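You operate a simulated robot arm through the tools that you are given. There is no shell and no other tool. Be economical: measure what you need, move in short steps, check, and stop when the job is done.

You are at the controls of a simulated robot arm. One attempt, no reset.

TASK
Glue the dowel into the rail piece and clamp it down.
Fine: lid back on the glue pot.

It is judged by the outcome, as a careful person would: the job done as asked, and still so three seconds after it is handed in. It fails if anything else is knocked over, pushed out of place, dropped, spilled or broken. A push-on lid holds only when it is set on centred and level and pressed home; a screw cap is set on level and turned clockwise until tight.

THE ROBOT
A 7-joint arm with a two-finger parallel gripper, fixed in place. Base frame: the origin is at the foot of the arm, x ahead of it, y to its left, z up; the work surface is at about z = 75. Lengths are in cm, angles in rad, forces in N, time in s.
With the tool pointing down near the work surface it reaches from about 30 to 68 cm from the base axis. Its first joint turns from -1.152 to 1.152 rad. Payload 1.57 kg.
Tool frame: the origin (TCP) lies between the finger pads and is the grasp point; the fingertips stand 3 cm ahead of it; z points along the fingers, y is the line along which they close. The gripper opens to 11 cm. The fingers are 2.4 cm wide and 1.2 cm thick; the gripper's body (4.8 by 11.2 cm) begins 7.8 cm behind the TCP.
Orientation is that of the tool frame in the base frame, as a unit quaternion [x, y, z, w]. With the fingers straight down and closing along the base's y, the tool's x points along the base's -x, its y along +y and its z along -z.

THE INTERFACE
- The arm moves only by the tool step_arm. Its argument "plan" is a list of rows, each an object of numbers (a shift or turn left out is 0, a gripper value left out holds the last): "dx", "dy", "dz": the shift along the tool's x, y, z in mm; "rx", "ry", "rz": the turn, a rotation vector about the tool's x, y, z in rad; "hand": the closure, from 0 (fully open) to 1 (shut). In form: [{"dx": .., "dy": .., "dz": .., "rx": .., "ry": .., "rz": .., "hand": ..}, ...]. A call has 1 to 12 rows; each row is the pose to reach, as a shift and turn from the pose commanded when the call began, along the tool's axes at that moment. Rows are played at 5 a second. More than 5 cm and 0.15 rad between two rows, or a gripper value outside its range, and nothing of the call is played. Where a pose cannot be reached the arm comes as near as it can. A force on the tool above 60 N (or 10 N above the force at the start of the call, whichever is more), or a blocked arm, ends the call early, and 0.2 s more pass. Each finger travels about 10.8 cm/s and halts on what it meets, pressing with about 43 N; the grip force reading is that of the motor and also rises with nothing between the fingers. The clock runs only during rows and for 0.2 s after the last one: add rows that repeat a pose to give the fingers time. The reply holds the time, the measured pose of the TCP, the force on the tool along the base axes, the opening and the grip force, in the units named above and with some noise.
- Cameras (640 x 400 px; columns grow to the right, rows downward): "scene" is fixed at [13.17, -38.37, 141.14]; the picture's right is [0.95, -0.30, 0.00], its down [-0.16, -0.51, -0.85] and it looks along [0.26, 0.81, -0.53] (base axes); focal length 320 px, centre (320, 200). "wrist" rides on the gripper at [-3.6, 0, -8] in the tool frame; the picture's right is [0.00, -1.00, 0.00], its down [0.97, 0.00, -0.24] and it looks along [0.24, 0.00, 0.97] (tool axes); focal length 218 px, centre (320, 200). There is no depth. A picture from a camera that has moved, and an enlarged one, comes with that camera's place and axes in the base frame and with its lens. The place of the scene camera against the robot may be out by one fixed shift of up to 1.2 cm in any direction.
- get_image(camera): a new picture of that camera. The clock stands still meanwhile.
- inspect(camera, box): a new picture of the part [left, top, right, bottom] of that camera's present view, enlarged. The clock stands still meanwhile.
- close_job(): hands the job in; it is judged then, once.

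Go step by step. Nothing tells you positions but the pictures and the camera data: compare them with the known pose of the tool, close in by small moves and look again before you grip or let go. The budget is 120 turns and 68 pictures, counting those below and the enlarged ones. Unless the task says otherwise, let go and move clear before handing in, and close with one line.

The tools are called after "Emit:" as a command line: name --argument value ..., lists and objects as JSON in quotes. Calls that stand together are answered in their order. step_arm: Moves the arm, as the interface text tells. Its arguments: {"type":"object","properties":{"plan":{"type":"array"}},"required":["plan"]} The other tools are called the same way: get_image (camera) takes a picture; inspect (camera, box) takes an enlarged picture of a part of a camera's view; close_job () hands the job in.

At the start:

```text
clock: 0.0
tcp_pos: [34.35, 20.73, 117.74]
tool_rot: [0.0, 1.0, -0.001, -0.001]
contact_force: [0.0, 0.3, -0.3]
opening: 10.99
finger_force: 0.0
```

scene: 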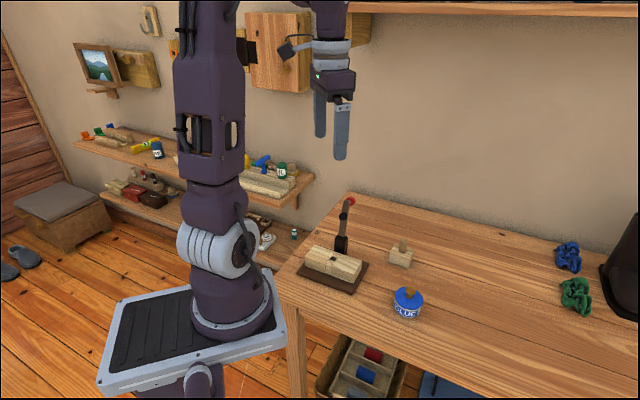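
wrist: 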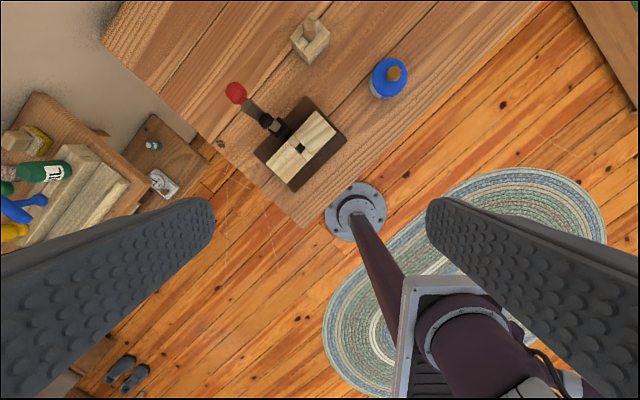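

I see a fixture with a rail piece and a toggle clamp with red knob, a small block with a dowel, and a blue-lidded glue pot with a brush handle. I'll look closer at each first.

Emit:
inspect --camera "scene" --box '[280, 180, 440, 330]'

Emit:
inspect --camera "wrist" --box '[210, 0, 430, 210]'

```text
2.67 times, centred on (360, 255) of scene
camera zoom: at [13.17, -38.37, 141.14], right [0.95, -0.3, 0.0], down [-0.16, -0.51, -0.85], along [0.26, 0.81, -0.53], focal length 854 px, centre (213, 53)
```

zoom: 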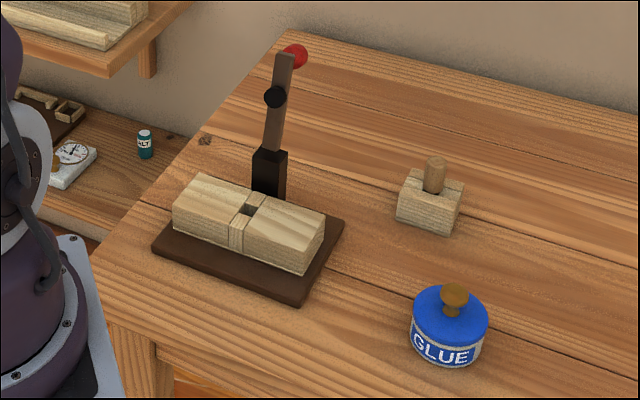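

```text
1.90 times, centred on (320, 105) of wrist
camera zoom: at [37.91, 20.69, 125.73], right [0.0, -1.0, 0.0], down [-0.97, 0.0, 0.24], along [-0.24, 0.0, -0.97], focal length 416 px, centre (320, 381)
```

zoom: 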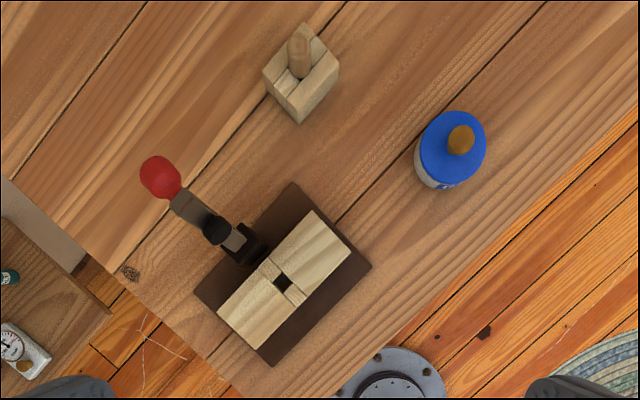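

The pot is about (51, 8), the dowel stand about (60, 22.5) and the rail hole about (37.4, 24.7). I'll move above the pot for a closer look.

Emit:
step_arm --plan '[{"dx": -35, "dy": -32, "dz": 0}, {"dx": -70, "dy": -64, "dz": 0}, {"dx": -105, "dy": -96, "dz": 10}, {"dx": -140, "dy": -115, "dz": 30}, {"dx": -140, "dy": -125, "dz": 70}, {"dx": -140, "dy": -125, "dz": 110}, {"dx": -140, "dy": -125, "dz": 140}, {"dx": -140, "dy": -125, "dz": 140}]'

Emit:
get_image --camera "wrist"

Emit:
get_image --camera "scene"

```text
clock: 1.8
tcp_pos: [48.28, 8.35, 103.7]
tool_rot: [0.0, 1.0, 0.0, 0.0]
contact_force: [-0.3, -0.4, 0.6]
opening: 11.0
finger_force: 0.1
```

```text
63 pictures are left
camera wrist: at [51.87, 8.21, 111.68], right [0.0, -1.0, 0.0], down [-0.97, 0.0, 0.24], along [-0.24, 0.0, -0.97], focal length 218 px, centre (320, 200)
```

wrist: 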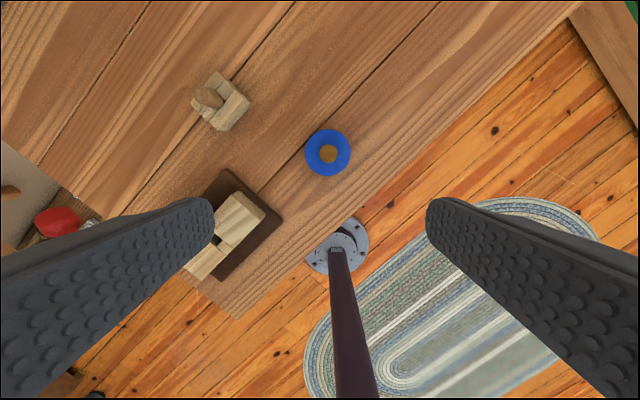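

```text
62 pictures are left
```

scene: 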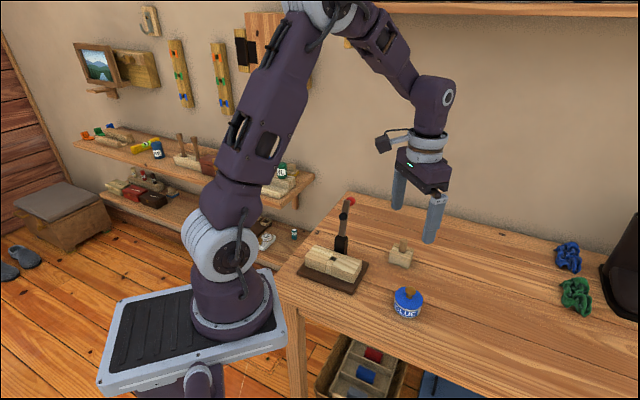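

The lid knob triangulates to about (50.8, 7.15), with its top near z 82. I'll centre above it and go lower to check.

Emit:
step_arm --plan '[{"dx": -25, "dy": -11, "dz": 30}, {"dx": -25, "dy": -11, "dz": 70}, {"dx": -25, "dy": -11, "dz": 110}, {"dx": -25, "dy": -11, "dz": 120}]'

Emit:
get_image --camera "wrist"

Emit:
inspect --camera "scene" --box '[340, 210, 460, 330]'

```text
clock: 2.8
tcp_pos: [50.91, 7.12, 91.62]
tool_rot: [0.001, 1.0, 0.0, 0.0]
contact_force: [-1.1, -0.5, 0.5]
opening: 10.99
finger_force: 0.1
```

```text
61 pictures are left
camera wrist: at [54.41, 7.11, 99.69], right [0.0, -1.0, 0.0], down [-0.97, 0.0, 0.24], along [-0.24, 0.0, -0.97], focal length 218 px, centre (320, 200)
```

wrist: 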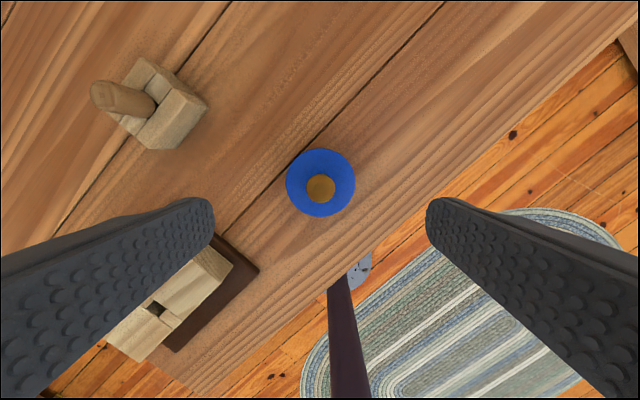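

```text
3.33 times, centred on (400, 270) of scene
camera zoom: at [13.17, -38.37, 141.14], right [0.95, -0.3, 0.0], down [-0.16, -0.51, -0.85], along [0.26, 0.81, -0.53], focal length 1067 px, centre (53, -33)
```

zoom: 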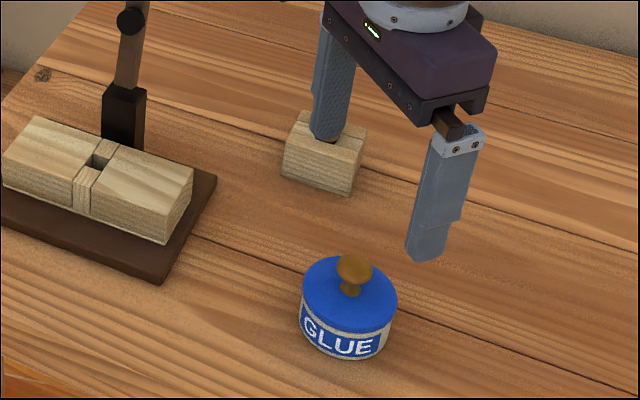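

Lid centre is at about (50.95, 7.07), lid top near z 78 and knob head near z 80.5. I'll go down to TCP z 82 and grip the knob.

Emit:
step_arm --plan '[{"dx": -1, "dz": 40}, {"dx": -1, "dz": 70}, {"dx": -1, "dz": 90}, {"dx": -1, "dz": 97}, {"dx": -1, "dz": 97, "hand": 0.5}, {"dx": -1, "dz": 97, "hand": 0.6}]'

Emit:
get_image --camera "wrist"

Emit:
inspect --camera "scene" --box '[340, 210, 460, 330]'

```text
clock: 4.2
tcp_pos: [51.07, 7.06, 82.1]
tool_rot: [0.0, 1.0, 0.0, 0.0]
contact_force: [0.5, -0.3, 0.0]
opening: 4.41
finger_force: 0.2
```

```text
59 pictures are left
camera wrist: at [54.52, 7.09, 90.02], right [0.0, -1.0, 0.0], down [-0.97, 0.0, 0.24], along [-0.24, 0.0, -0.97], focal length 218 px, centre (320, 200)
```

wrist: 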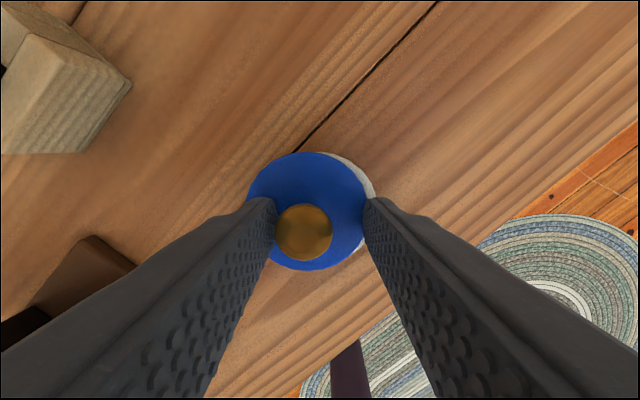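

```text
3.33 times, centred on (400, 270) of scene
camera zoom: at [13.17, -38.37, 141.14], right [0.95, -0.3, 0.0], down [-0.16, -0.51, -0.85], along [0.26, 0.81, -0.53], focal length 1067 px, centre (53, -33)
```

zoom: 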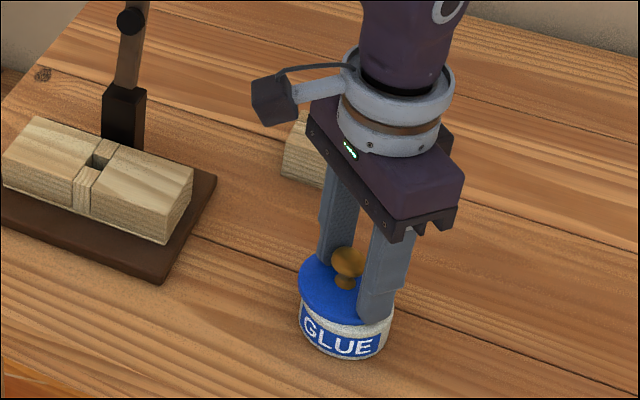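

The lid seems to have shifted toward +y relative to the pot. I'll inspect closely before doing anything.

Emit:
inspect --camera "wrist" --box '[230, 130, 410, 290]'

Emit:
inspect --camera "scene" --box '[375, 260, 435, 325]'

```text
2.50 times, centred on (320, 210) of wrist
camera zoom: at [54.52, 7.09, 90.02], right [0.0, -1.0, 0.0], down [-0.97, 0.0, 0.24], along [-0.24, 0.0, -0.97], focal length 546 px, centre (320, 175)
```

zoom: 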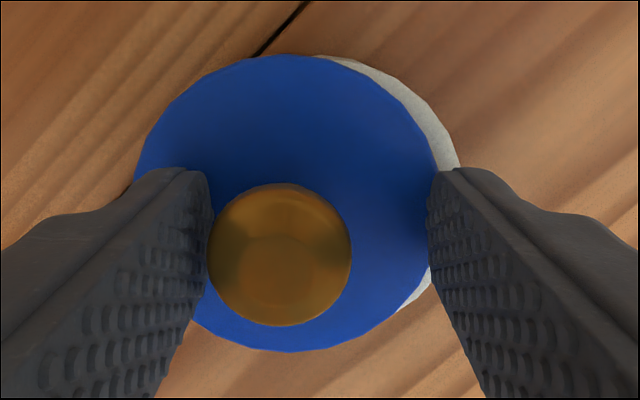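

```text
6.15 times, centred on (405, 292) of scene
camera zoom: at [13.17, -38.37, 141.14], right [0.95, -0.3, 0.0], down [-0.16, -0.51, -0.85], along [0.26, 0.81, -0.53], focal length 1970 px, centre (-203, -369)
```

zoom: 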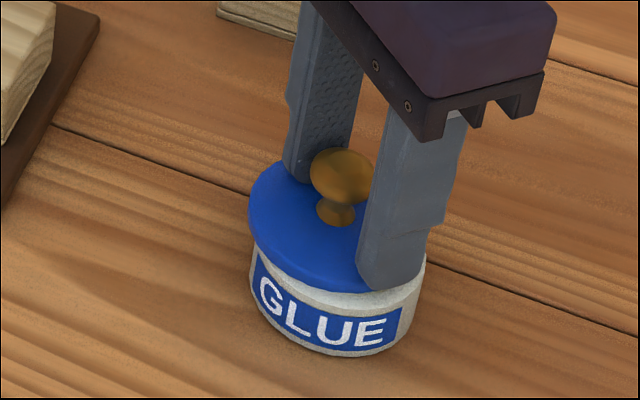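

The lid was only loosely seated and a fingertip nudged its rim about 7 mm toward +y; the pot itself hasn't moved. I'll raise slightly, re-centre on the knob and grip.

Emit:
step_arm --plan '[{"hand": 0.55}, {"dz": -7, "hand": 0.55}, {"dy": 7.5, "dz": -7, "hand": 0.55}, {"dy": 7.5, "dz": -7, "hand": 0.65}, {"dy": 7.5, "dz": -7, "hand": 0.7}]'

Emit:
inspect --camera "wrist" --box '[230, 130, 410, 290]'

Emit:
inspect --camera "scene" --box '[375, 260, 435, 325]'

```text
clock: 5.4
tcp_pos: [50.96, 7.91, 82.71]
tool_rot: [0.0, 1.0, 0.0, 0.0]
contact_force: [0.3, -0.7, 1.0]
opening: 3.29
finger_force: 0.0
```

```text
2.50 times, centred on (320, 210) of wrist
camera zoom: at [54.52, 7.86, 90.74], right [0.0, -1.0, 0.0], down [-0.97, 0.0, 0.24], along [-0.24, 0.0, -0.97], focal length 546 px, centre (320, 175)
```

zoom: 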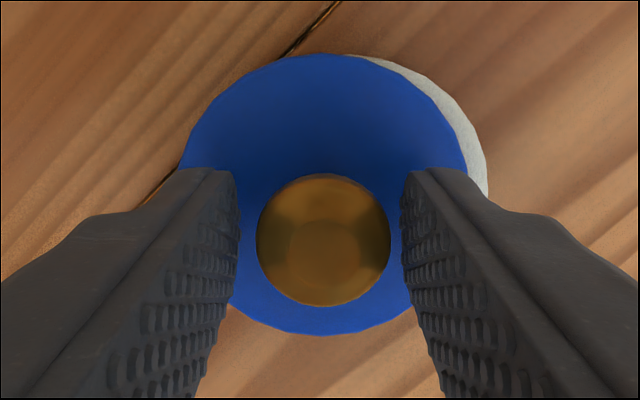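

```text
6.15 times, centred on (405, 292) of scene
camera zoom: at [13.17, -38.37, 141.14], right [0.95, -0.3, 0.0], down [-0.16, -0.51, -0.85], along [0.26, 0.81, -0.53], focal length 1970 px, centre (-203, -369)
```

zoom: 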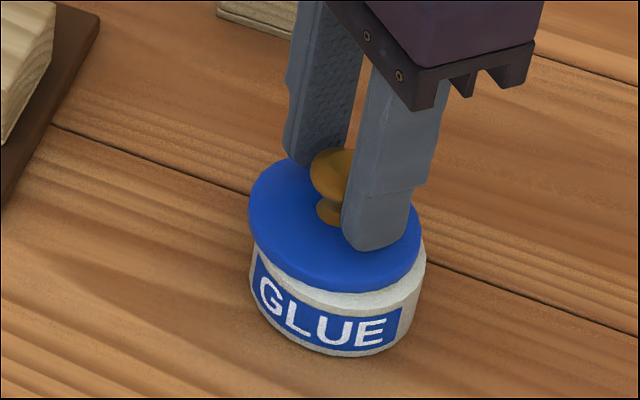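

The knob is now centred between the fingers. I'll close on it and lift gently.

Emit:
step_arm --plan '[{"hand": 1}, {"hand": 1}, {"hand": 1}, {"dz": -5, "hand": 1}, {"dz": -15, "hand": 1}, {"dz": -30, "hand": 1}]'

Emit:
inspect --camera "scene" --box '[365, 235, 445, 325]'

Emit:
inspect --camera "wrist" --box '[230, 130, 410, 290]'

```text
clock: 6.8
tcp_pos: [50.93, 7.92, 85.69]
tool_rot: [0.0, 1.0, 0.0, 0.0]
contact_force: [0.1, -0.6, -0.7]
opening: 2.35
finger_force: 36.0
```

```text
4.44 times, centred on (405, 280) of scene
camera zoom: at [13.17, -38.37, 141.14], right [0.95, -0.3, 0.0], down [-0.16, -0.51, -0.85], along [0.26, 0.81, -0.53], focal length 1423 px, centre (-58, -156)
```

zoom: 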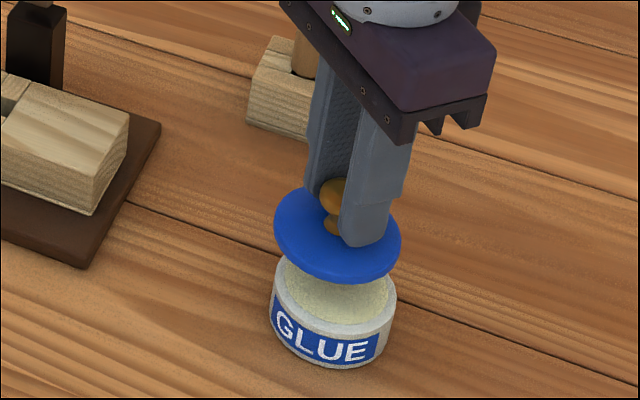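

```text
2.50 times, centred on (320, 210) of wrist
camera zoom: at [54.5, 7.88, 93.73], right [0.0, -1.0, 0.0], down [-0.97, 0.0, 0.24], along [-0.24, 0.0, -0.97], focal length 546 px, centre (320, 175)
```

zoom: 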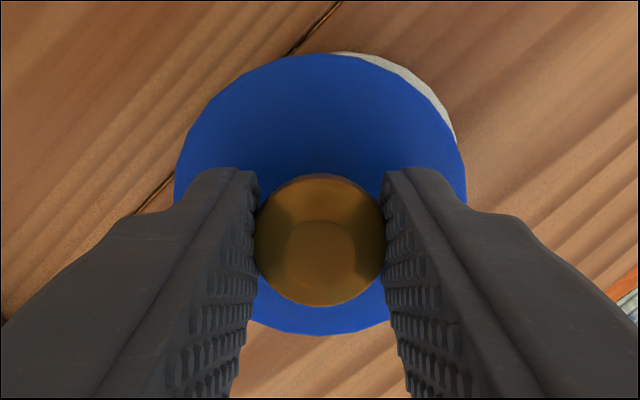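

The lid is held level and the pot is still in place. I'll carry the lid to free table at about (62, 3) and lower it.

Emit:
step_arm --plan '[{"dz": -20}, {"dx": -35, "dy": -15, "dz": -25}, {"dx": -75, "dy": -35, "dz": -25}, {"dx": -110, "dy": -50, "dz": -20}, {"dx": -110, "dy": -50, "dz": 15}, {"dx": -110, "dy": -50, "dz": 40}, {"dx": -110, "dy": -50, "dz": 50}, {"dx": -110, "dy": -50, "dz": 50}]'

Emit:
inspect --camera "scene" --box '[365, 200, 505, 320]'

```text
clock: 8.6
tcp_pos: [62.06, 2.75, 80.65]
tool_rot: [-0.001, 1.0, 0.0, 0.001]
contact_force: [-0.8, 0.1, -0.6]
opening: 2.38
finger_force: 36.2
```

```text
3.33 times, centred on (435, 260) of scene
camera zoom: at [13.17, -38.37, 141.14], right [0.95, -0.3, 0.0], down [-0.16, -0.51, -0.85], along [0.26, 0.81, -0.53], focal length 1067 px, centre (-63, 0)
```

zoom: 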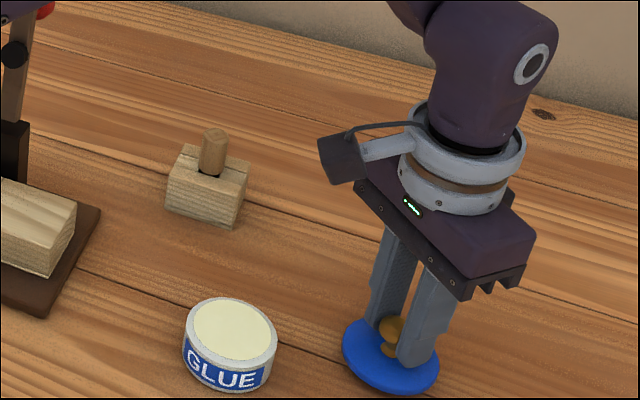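

Still slightly above the table, so I'll lower in millimetres until contact shows.

Emit:
step_arm --plan '[{"dz": 4}, {"dz": 7}, {"dz": 9}, {"dz": 9}]'

```text
clock: 9.6
tcp_pos: [62.02, 2.76, 79.76]
tool_rot: [0.0, 1.0, 0.0, 0.0]
contact_force: [-0.3, -0.3, -0.5]
opening: 2.37
finger_force: 35.9
```

Emit:
step_arm --plan '[{"dz": 2}, {"dz": 4}, {"dz": 6}, {"dz": 6}]'

Emit:
inspect --camera "scene" --box '[420, 270, 490, 320]'

```text
clock: 10.6
tcp_pos: [62.06, 2.8, 79.45]
tool_rot: [0.0, 1.0, -0.001, 0.002]
contact_force: [-9.6, -0.4, 44.8]
opening: 2.34
finger_force: 35.7
```

```text
8.00 times, centred on (455, 295) of scene
camera zoom: at [13.06, -38.37, 141.15], right [0.95, -0.3, 0.0], down [-0.16, -0.51, -0.85], along [0.26, 0.81, -0.53], focal length 2562 px, centre (-760, -560)
```

zoom: 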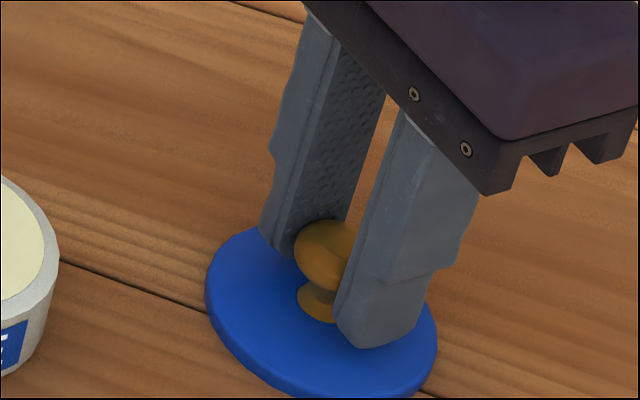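

Contact at TCP z ≈ 79.45, so the lid rests on the table. I'll ease off, release and lift.

Emit:
step_arm --plan '[{"dz": -3}, {"dz": -3.5, "hand": 0.7}, {"dz": -3.5, "hand": 0.6}, {"dz": -10, "hand": 0.6}, {"dz": -40, "hand": 0.6}, {"dz": -80, "hand": 0.6}]'

Emit:
get_image --camera "wrist"

```text
clock: 12.0
tcp_pos: [62.0, 2.73, 87.21]
tool_rot: [-0.001, 1.0, 0.0, 0.0]
contact_force: [-0.9, 1.1, -0.2]
opening: 4.38
finger_force: 0.0
```

```text
49 pictures are left
camera wrist: at [65.44, 2.8, 95.25], right [0.0, -1.0, 0.0], down [-0.97, 0.0, 0.24], along [-0.24, 0.0, -0.97], focal length 218 px, centre (320, 200)
```

wrist: 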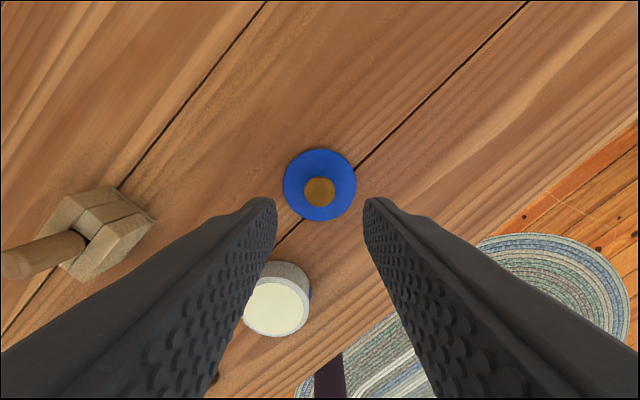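

The lid is standing flat at (62, 2.8). Next I'll go over the dowel stand and look.

Emit:
step_arm --plan '[{"dz": -45}, {"dz": -90}, {"dy": 35, "dx": 10, "dz": -120}, {"dx": 20, "dy": 75, "dz": -130}, {"dx": 30, "dy": 115, "dz": -130}, {"dx": 40, "dy": 155, "dz": -130}, {"dx": 40, "dy": 180, "dz": -130}, {"dx": 40, "dy": 180, "dz": -130}]'

Emit:
get_image --camera "wrist"

Emit:
inspect --camera "scene" --box '[370, 220, 440, 280]'

```text
clock: 13.8
tcp_pos: [57.96, 20.96, 100.11]
tool_rot: [-0.001, 1.0, 0.0, -0.001]
contact_force: [0.2, 0.2, -0.5]
opening: 4.43
finger_force: 0.0
```

```text
48 pictures are left
camera wrist: at [61.42, 20.95, 108.18], right [0.0, -1.0, 0.0], down [-0.97, 0.0, 0.24], along [-0.24, 0.0, -0.97], focal length 218 px, centre (320, 200)
```

wrist: 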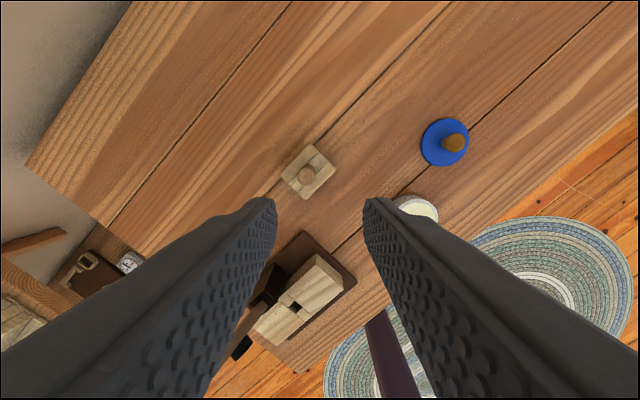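

```text
6.67 times, centred on (405, 250) of scene
camera zoom: at [13.17, -38.37, 141.14], right [0.95, -0.3, 0.0], down [-0.16, -0.51, -0.85], along [0.26, 0.81, -0.53], focal length 2135 px, centre (-247, -133)
```

zoom: 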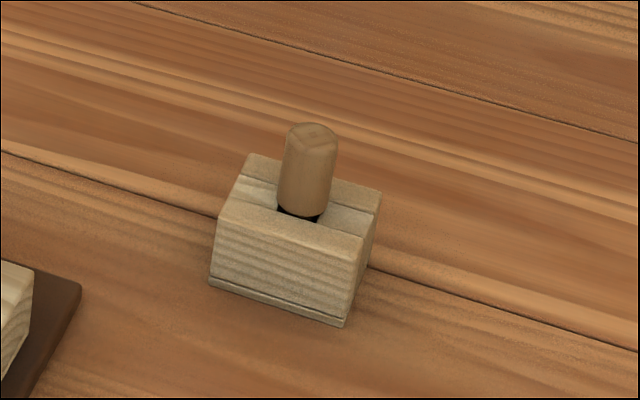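

The dowel is at about (58.3, 22.4) with its top near z 83.5, and the stand top is near z 79. I'll enlarge both the stand and the rail from here.

Emit:
inspect --camera "wrist" --box '[265, 130, 355, 220]'

Emit:
inspect --camera "scene" --box '[295, 190, 375, 300]'

```text
4.44 times, centred on (310, 175) of wrist
camera zoom: at [61.42, 20.95, 108.18], right [0.0, -1.0, 0.0], down [-0.97, 0.0, 0.24], along [-0.24, 0.0, -0.97], focal length 970 px, centre (364, 311)
```

zoom: 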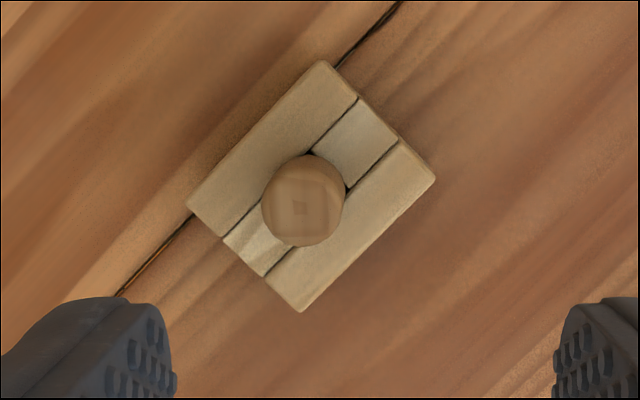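

```text
3.64 times, centred on (335, 245) of scene
camera zoom: at [13.17, -38.37, 141.14], right [0.95, -0.3, 0.0], down [-0.16, -0.51, -0.85], along [0.26, 0.81, -0.53], focal length 1164 px, centre (266, 36)
```

zoom: 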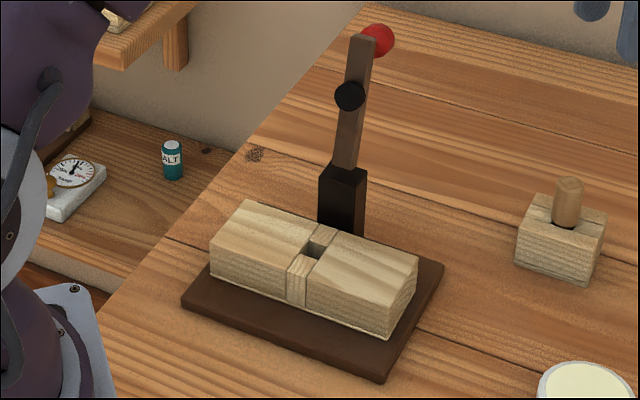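

The dowel is round and about 2 cm across. I'll lower above it to z 90 and check the centring.

Emit:
step_arm --plan '[{"dx": -1.5, "dy": 15, "dz": 30, "hand": 0.5}, {"dx": -1.5, "dy": 15, "dz": 70}, {"dx": -1.5, "dy": 15, "dz": 95}, {"dx": -1.5, "dy": 15, "dz": 95}]'

Emit:
get_image --camera "wrist"

```text
clock: 14.8
tcp_pos: [58.24, 22.38, 90.52]
tool_rot: [0.0, 1.0, 0.0, 0.0]
contact_force: [-0.1, 0.1, -0.2]
opening: 5.52
finger_force: 0.2
```

```text
44 pictures are left
camera wrist: at [61.71, 22.37, 98.67], right [0.0, -1.0, 0.0], down [-0.97, 0.0, 0.24], along [-0.24, 0.0, -0.97], focal length 218 px, centre (320, 200)
```

wrist: 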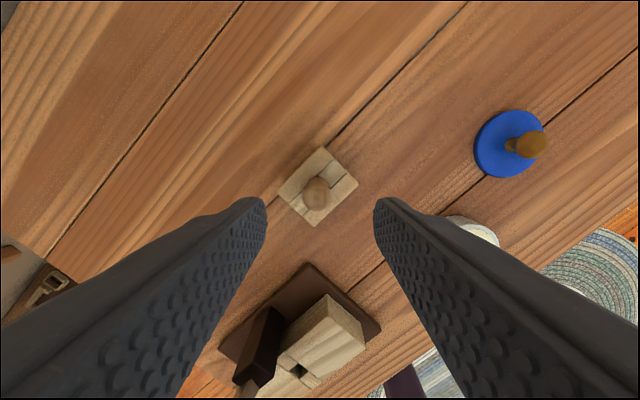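

Dowel measured at about (58.35, 22.63). I'll descend around it, then close the fingers.

Emit:
step_arm --plan '[{"dx": -1, "dy": 2.5, "dz": 40}, {"dx": -1, "dy": 2.5, "dz": 65}, {"dx": -1, "dy": 2.5, "dz": 79}, {"dx": -1, "dy": 2.5, "dz": 79, "hand": 0.65}, {"dx": -1, "dy": 2.5, "dz": 79, "hand": 0.7}]'

Emit:
inspect --camera "wrist" --box '[230, 130, 410, 290]'

Emit:
inspect --camera "scene" --box '[370, 220, 440, 280]'

```text
clock: 16.0
tcp_pos: [58.09, 22.5, 82.71]
tool_rot: [0.0, 1.0, 0.001, 0.0]
contact_force: [-0.3, 0.0, -0.4]
opening: 3.28
finger_force: 0.0
```

```text
2.50 times, centred on (320, 210) of wrist
camera zoom: at [61.73, 22.61, 90.76], right [0.0, -1.0, 0.0], down [-0.97, 0.0, 0.24], along [-0.24, 0.0, -0.97], focal length 546 px, centre (320, 175)
```

zoom: 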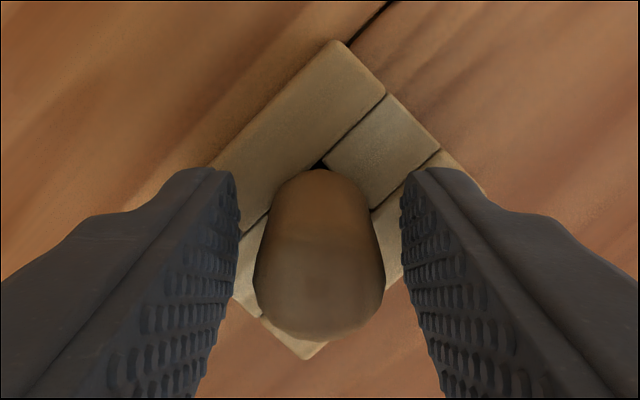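

```text
6.67 times, centred on (405, 250) of scene
camera zoom: at [13.17, -38.37, 141.14], right [0.95, -0.3, 0.0], down [-0.16, -0.51, -0.85], along [0.26, 0.81, -0.53], focal length 2135 px, centre (-247, -133)
```

zoom: 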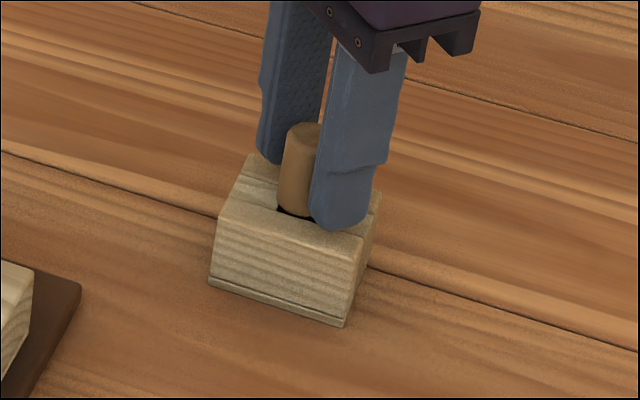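

Centred. I'll close and lift straight up slowly.

Emit:
step_arm --plan '[{"hand": 1}, {"hand": 1}, {"hand": 1}, {"dz": -6}, {"dz": -16}, {"dz": -30}, {"dz": -50}, {"dz": -70}, {"dz": -70}]'

Emit:
get_image --camera "wrist"

Emit:
inspect --camera "scene" --box '[360, 200, 450, 280]'

```text
clock: 18.0
tcp_pos: [58.16, 22.61, 89.73]
tool_rot: [-0.001, 1.0, 0.0, -0.001]
contact_force: [-0.5, 0.0, 0.0]
opening: 1.95
finger_force: 33.7
```

```text
41 pictures are left
camera wrist: at [61.7, 22.58, 97.8], right [0.0, -1.0, 0.0], down [-0.97, 0.0, 0.24], along [-0.24, 0.0, -0.97], focal length 218 px, centre (320, 200)
```

wrist: 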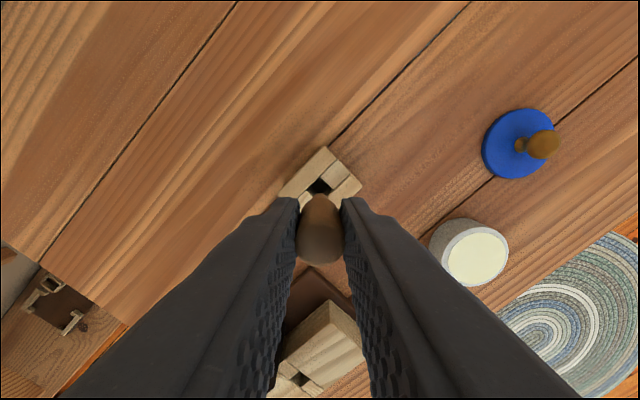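

```text
5.00 times, centred on (405, 240) of scene
camera zoom: at [13.17, -38.37, 141.14], right [0.95, -0.3, 0.0], down [-0.16, -0.51, -0.85], along [0.26, 0.81, -0.53], focal length 1601 px, centre (-105, 0)
```

zoom: 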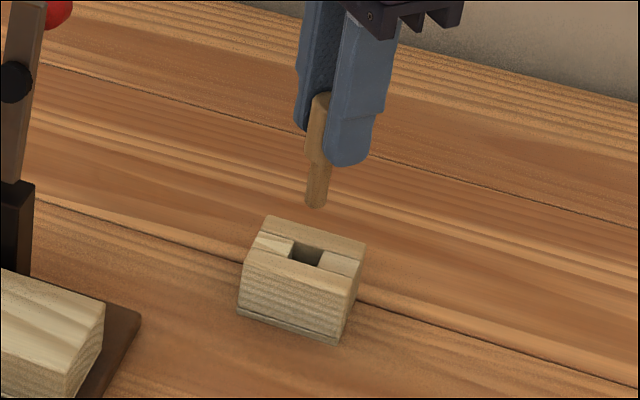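

The dowel is stepped, with a narrower peg about 3.4 cm long below a wider head; the peg end is about 6.8 cm below the TCP. I'll carry it over the pot.

Emit:
step_arm --plan '[{"dz": -20}, {"dx": 18, "dy": -39, "dz": -20}, {"dx": 36, "dy": -78, "dz": -20}, {"dx": 54, "dy": -117, "dz": -20}, {"dx": 73, "dy": -156, "dz": -20}, {"dx": 73, "dy": -156, "dz": 15}, {"dx": 73, "dy": -156, "dz": 25}, {"dx": 73, "dy": -156, "dz": 25}]'

Emit:
get_image --camera "wrist"

Emit:
inspect --camera "scene" --box '[365, 240, 445, 325]'

```text
clock: 19.8
tcp_pos: [50.88, 7.05, 87.23]
tool_rot: [0.0, 1.0, -0.001, 0.0]
contact_force: [0.6, -0.3, -0.7]
opening: 1.96
finger_force: 33.5
```

```text
39 pictures are left
camera wrist: at [54.41, 7.0, 95.29], right [0.0, -1.0, 0.0], down [-0.97, 0.0, 0.24], along [-0.24, 0.0, -0.97], focal length 218 px, centre (320, 200)
```

wrist: 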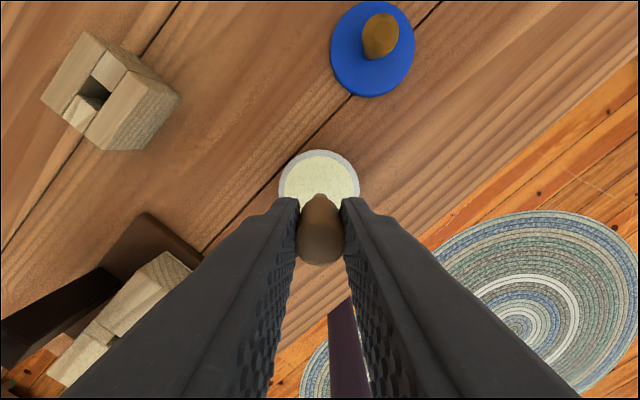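

```text
4.71 times, centred on (405, 282) of scene
camera zoom: at [13.17, -38.37, 141.14], right [0.95, -0.3, 0.0], down [-0.16, -0.51, -0.85], along [0.26, 0.81, -0.53], focal length 1507 px, centre (-80, -188)
```

zoom: 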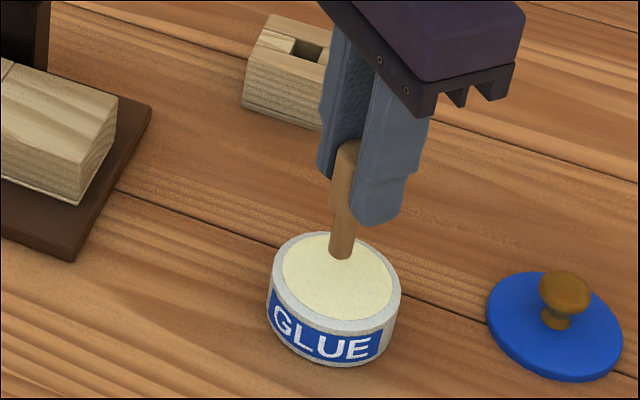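

The peg is over the middle of the pot. I'll dip it about 1.5 cm, hold briefly, then raise slowly to drain.

Emit:
step_arm --plan '[{"dz": 15}, {"dz": 25}, {"dz": 33}, {"dz": 39}, {"dz": 39}, {"dz": 39}, {"dz": 30}, {"dz": 20}, {"dz": 10}, {"dz": 5}, {"dz": 5}, {"dz": 5}]'

Emit:
inspect --camera "scene" --box '[365, 240, 445, 325]'

```text
clock: 22.4
tcp_pos: [50.93, 7.04, 86.76]
tool_rot: [0.0, 1.0, 0.0, 0.0]
contact_force: [-0.7, 0.5, -0.9]
opening: 1.98
finger_force: 33.7
```

```text
4.71 times, centred on (405, 282) of scene
camera zoom: at [13.17, -38.37, 141.14], right [0.95, -0.3, 0.0], down [-0.16, -0.51, -0.85], along [0.26, 0.81, -0.53], focal length 1507 px, centre (-80, -188)
```

zoom: 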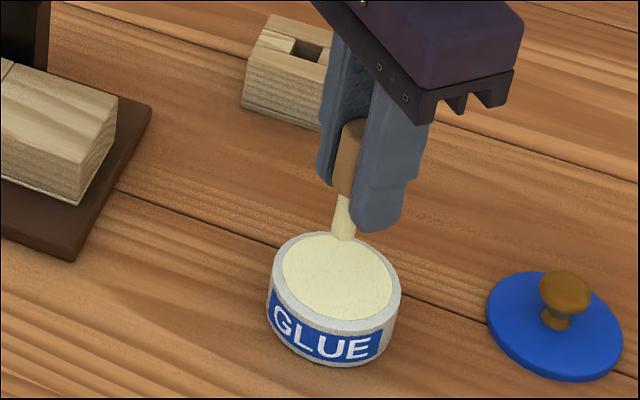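

The peg is coated, but the dowel seems to have slid up in the grip by about 1 cm. I'll check it from the wrist and closer from the scene camera.

Emit:
inspect --camera "wrist" --box '[250, 140, 390, 280]'

Emit:
inspect --camera "scene" --box '[380, 255, 420, 300]'

```text
2.86 times, centred on (320, 210) of wrist
camera zoom: at [54.47, 7.01, 94.82], right [0.0, -1.0, 0.0], down [-0.97, 0.0, 0.24], along [-0.24, 0.0, -0.97], focal length 624 px, centre (320, 171)
```

zoom: 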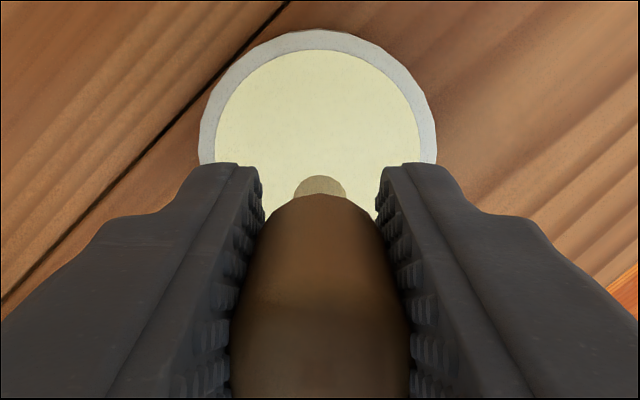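

```text
8.89 times, centred on (400, 278) of scene
camera zoom: at [13.17, -38.37, 141.14], right [0.95, -0.3, 0.0], down [-0.16, -0.51, -0.85], along [0.26, 0.81, -0.53], focal length 2846 px, centre (-391, -489)
```

zoom: 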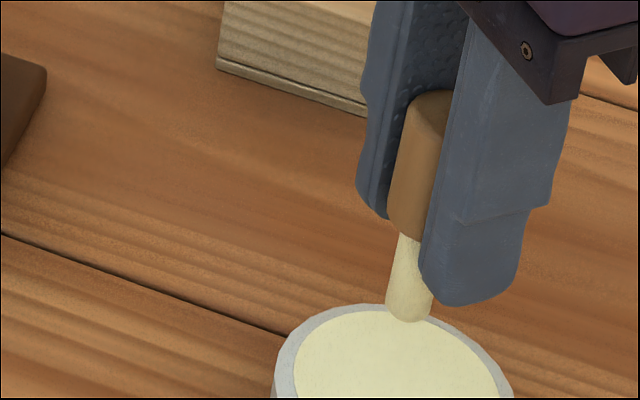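

The dowel is still straight in the grip: peg end about 5.5 cm and shoulder about 1.7 cm below the TCP. I'll raise it and carry it beside the rail hole for a look.

Emit:
step_arm --plan '[{"dz": -25}, {"dz": -60}, {"dx": 34, "dy": 30, "dz": -65}, {"dx": 67, "dy": 60, "dz": -65}, {"dx": 100, "dy": 90, "dz": -65}, {"dx": 134, "dy": 120, "dz": -65}, {"dx": 134, "dy": 120, "dz": -65}]'

Emit:
get_image --camera "wrist"

Emit:
get_image --camera "scene"

```text
clock: 24.0
tcp_pos: [37.37, 19.0, 93.27]
tool_rot: [0.0, 1.0, 0.0, 0.0]
contact_force: [0.3, 0.1, 0.3]
opening: 1.99
finger_force: 33.6
```

```text
34 pictures are left
camera wrist: at [40.99, 18.95, 101.32], right [0.0, -1.0, 0.0], down [-0.97, 0.0, 0.24], along [-0.24, 0.0, -0.97], focal length 218 px, centre (320, 200)
```

wrist: 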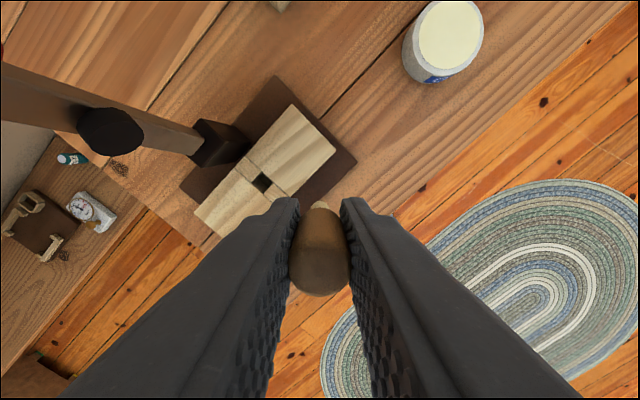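

```text
33 pictures are left
```

scene: 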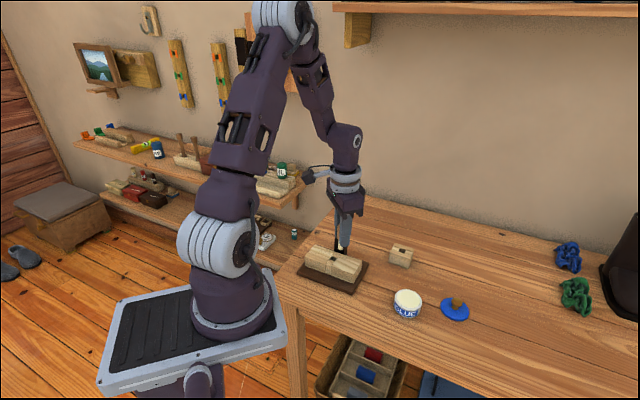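

The rail hole comes out at about (37.5, 24.65), z 80. I'll enlarge it for precision.

Emit:
inspect --camera "wrist" --box '[180, 80, 360, 260]'

```text
2.22 times, centred on (270, 170) of wrist
camera zoom: at [40.99, 18.95, 101.32], right [0.0, -1.0, 0.0], down [-0.97, 0.0, 0.24], along [-0.24, 0.0, -0.97], focal length 485 px, centre (431, 267)
```

zoom: 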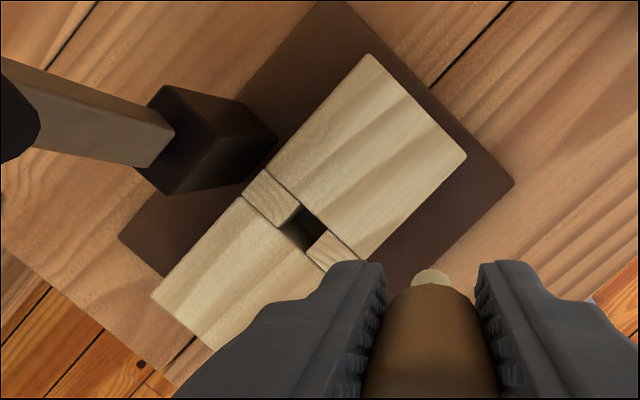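

Hole centre is at about (37.5, 24.6), and the peg seems to sit about 3 mm toward −x of the TCP. I'll yaw 0.3 rad for clearance from the lever and hover with the peg end just above the hole.

Emit:
step_arm --plan '[{"dx": -2, "dy": 20, "rz": -0.1}, {"dx": -4, "dy": 40, "rz": -0.2}, {"dx": -4, "dy": 57, "rz": -0.3}, {"dx": -4, "dy": 57, "dz": 25, "rz": -0.3}, {"dx": -4, "dy": 57, "dz": 50, "rz": -0.3}, {"dx": -4, "dy": 57, "dz": 60, "rz": -0.3}, {"dx": -4, "dy": 57, "dz": 60, "rz": -0.3}]'

Emit:
inspect --camera "scene" --box '[300, 220, 370, 300]'

Emit:
inspect --camera "wrist" --box '[220, 110, 420, 290]'

```text
clock: 25.6
tcp_pos: [37.88, 24.71, 87.25]
tool_rot: [-0.15, 0.989, 0.0, -0.001]
contact_force: [0.5, 0.2, -0.7]
opening: 1.99
finger_force: 33.9
```

```text
5.00 times, centred on (335, 260) of scene
camera zoom: at [13.17, -38.37, 141.14], right [0.95, -0.3, 0.0], down [-0.16, -0.51, -0.85], along [0.26, 0.81, -0.53], focal length 1601 px, centre (245, -100)
```

zoom: 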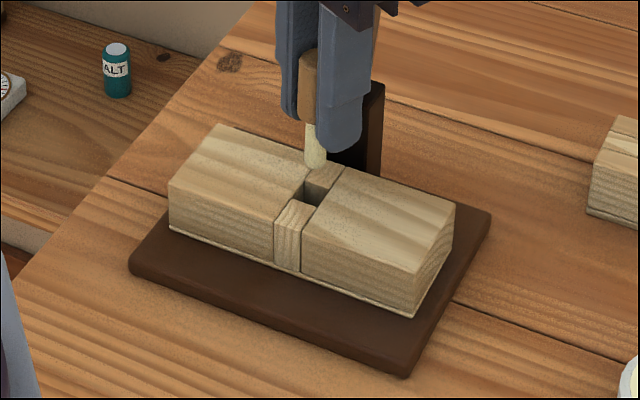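

```text
2.22 times, centred on (320, 200) of wrist
camera zoom: at [41.28, 25.74, 95.29], right [0.3, -0.96, 0.0], down [-0.93, -0.29, 0.24], along [-0.23, -0.07, -0.97], focal length 485 px, centre (320, 200)
```

zoom: 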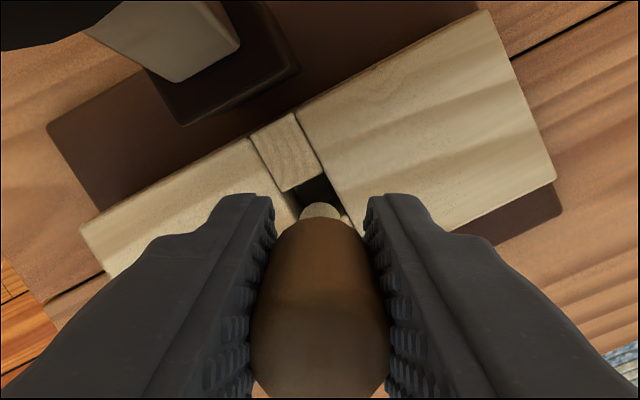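

The peg end is close to the hole but I need millimetres. I'll zoom in tighter on both views.

Emit:
inspect --camera "scene" --box '[325, 235, 350, 265]'

Emit:
inspect --camera "wrist" --box '[285, 165, 355, 215]'

```text
13.33 times, centred on (338, 250) of scene
camera zoom: at [13.17, -38.37, 141.14], right [0.95, -0.3, 0.0], down [-0.16, -0.51, -0.85], along [0.26, 0.81, -0.53], focal length 4269 px, centre (87, -467)
```

zoom: 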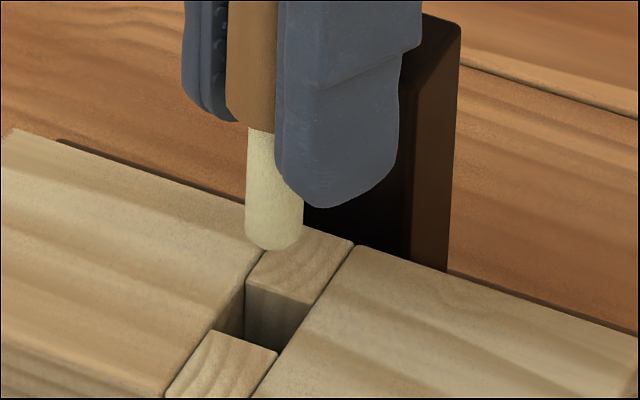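

```text
8.00 times, centred on (320, 190) of wrist
camera zoom: at [41.28, 25.74, 95.29], right [0.3, -0.96, 0.0], down [-0.93, -0.29, 0.24], along [-0.23, -0.07, -0.97], focal length 1746 px, centre (320, 280)
```

zoom: 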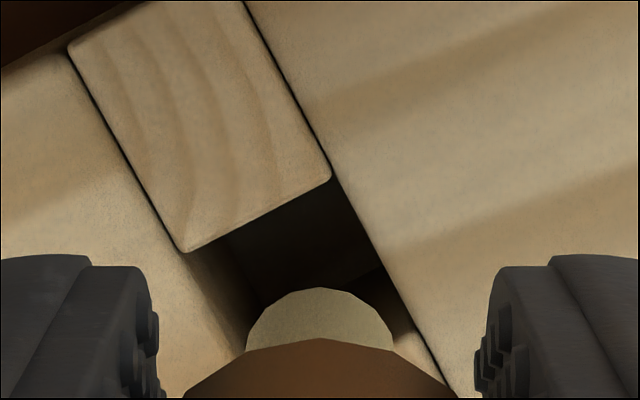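

Combining both views, the peg needs about 2 mm along tool +y and 0.5 mm along +x. I'll shift, come down 17 mm and look again.

Emit:
step_arm --plan '[{"dx": 0.5, "dy": 2.1}, {"dx": 0.5, "dy": 2.1, "dz": 8}, {"dx": 0.5, "dy": 2.1, "dz": 17}, {"dx": 0.5, "dy": 2.1, "dz": 17}]'

Emit:
inspect --camera "scene" --box '[325, 235, 350, 265]'

Emit:
inspect --camera "wrist" --box '[285, 165, 355, 215]'

```text
clock: 26.6
tcp_pos: [37.73, 24.93, 85.51]
tool_rot: [-0.149, 0.989, 0.0, 0.001]
contact_force: [0.6, -0.8, 0.3]
opening: 1.97
finger_force: 33.5
```

```text
13.33 times, centred on (338, 250) of scene
camera zoom: at [13.17, -38.37, 141.14], right [0.95, -0.3, 0.0], down [-0.16, -0.51, -0.85], along [0.26, 0.81, -0.53], focal length 4269 px, centre (87, -467)
```

zoom: 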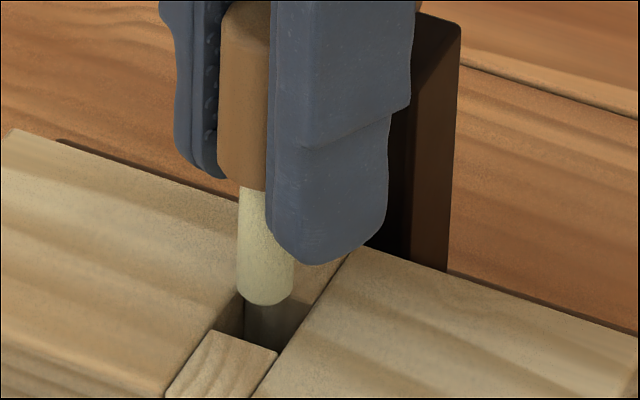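

```text
8.00 times, centred on (320, 190) of wrist
camera zoom: at [41.2, 25.95, 93.62], right [0.3, -0.96, 0.0], down [-0.93, -0.29, 0.24], along [-0.23, -0.07, -0.97], focal length 1746 px, centre (320, 280)
```

zoom: 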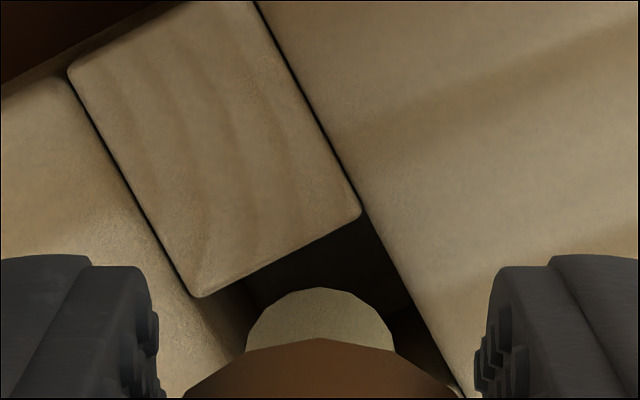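

Aligned within about a millimetre. I'll insert straight down 20 mm, watching the force.

Emit:
step_arm --plan '[{"dz": 6}, {"dz": 10}, {"dz": 14}, {"dz": 18}, {"dz": 20}, {"dz": 20}]'

Emit:
inspect --camera "scene" --box '[315, 225, 355, 270]'

```text
clock: 28.0
tcp_pos: [37.82, 24.84, 83.66]
tool_rot: [-0.15, 0.989, -0.001, 0.0]
contact_force: [-0.1, 0.1, 0.0]
opening: 1.97
finger_force: 33.9
```

```text
8.89 times, centred on (335, 248) of scene
camera zoom: at [13.17, -38.37, 141.14], right [0.95, -0.3, 0.0], down [-0.16, -0.51, -0.85], along [0.26, 0.81, -0.53], focal length 2846 px, centre (187, -222)
```

zoom: 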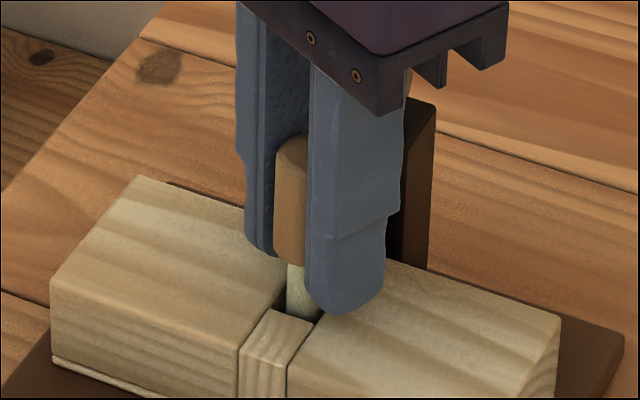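

The peg is in the hole with no contact force. I'll lower a few more millimetres until the fingertips are just above the rail.

Emit:
step_arm --plan '[{"dz": 2}, {"dz": 4}, {"dz": 6}, {"dz": 6}]'

Emit:
inspect --camera "scene" --box '[315, 225, 355, 270]'

Emit:
get_image --camera "wrist"

```text
clock: 29.0
tcp_pos: [37.69, 24.91, 82.93]
tool_rot: [-0.15, 0.989, 0.0, 0.0]
contact_force: [0.1, 0.6, 0.4]
opening: 1.97
finger_force: 33.3
```

```text
8.89 times, centred on (335, 248) of scene
camera zoom: at [13.17, -38.37, 141.14], right [0.95, -0.3, 0.0], down [-0.16, -0.51, -0.85], along [0.26, 0.81, -0.53], focal length 2846 px, centre (187, -222)
```

zoom: 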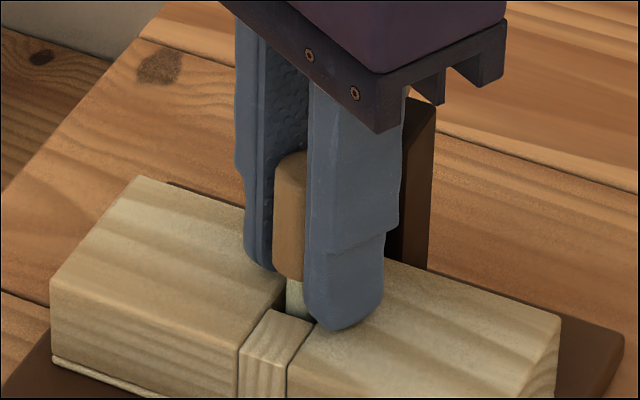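

```text
23 pictures are left
camera wrist: at [41.19, 25.95, 91.01], right [0.3, -0.96, 0.0], down [-0.93, -0.29, 0.24], along [-0.23, -0.07, -0.97], focal length 218 px, centre (320, 200)
```

wrist: 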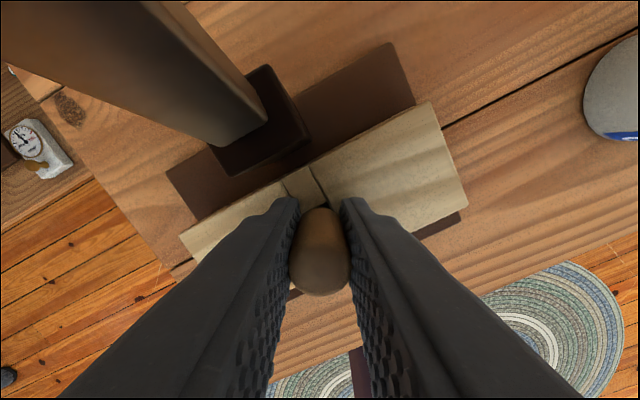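

The peg is well into the hole. I'll open gently, let the dowel settle, and rise clear.

Emit:
step_arm --plan '[{"hand": 0.75}, {"hand": 0.6}, {"hand": 0.6}, {"dz": -15}, {"dz": -40}, {"dz": -75}, {"dz": -100}]'

Emit:
inspect --camera "scene" --box '[300, 185, 380, 285]'

```text
clock: 30.6
tcp_pos: [37.86, 24.93, 92.92]
tool_rot: [-0.15, 0.989, 0.0, -0.001]
contact_force: [0.2, 0.7, 0.8]
opening: 4.39
finger_force: 0.0
```

```text
4.00 times, centred on (340, 235) of scene
camera zoom: at [13.17, -38.37, 141.14], right [0.95, -0.3, 0.0], down [-0.16, -0.51, -0.85], along [0.26, 0.81, -0.53], focal length 1281 px, centre (240, 60)
```

zoom: 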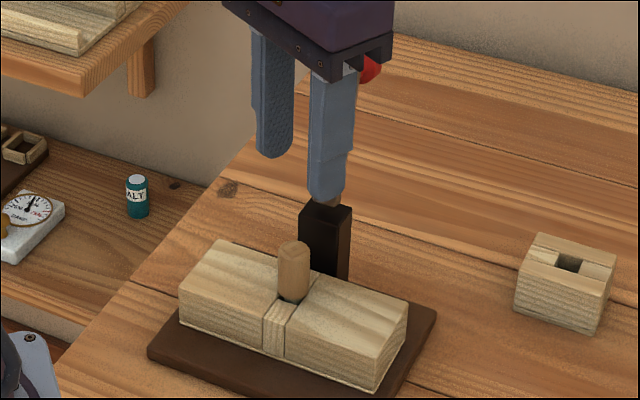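

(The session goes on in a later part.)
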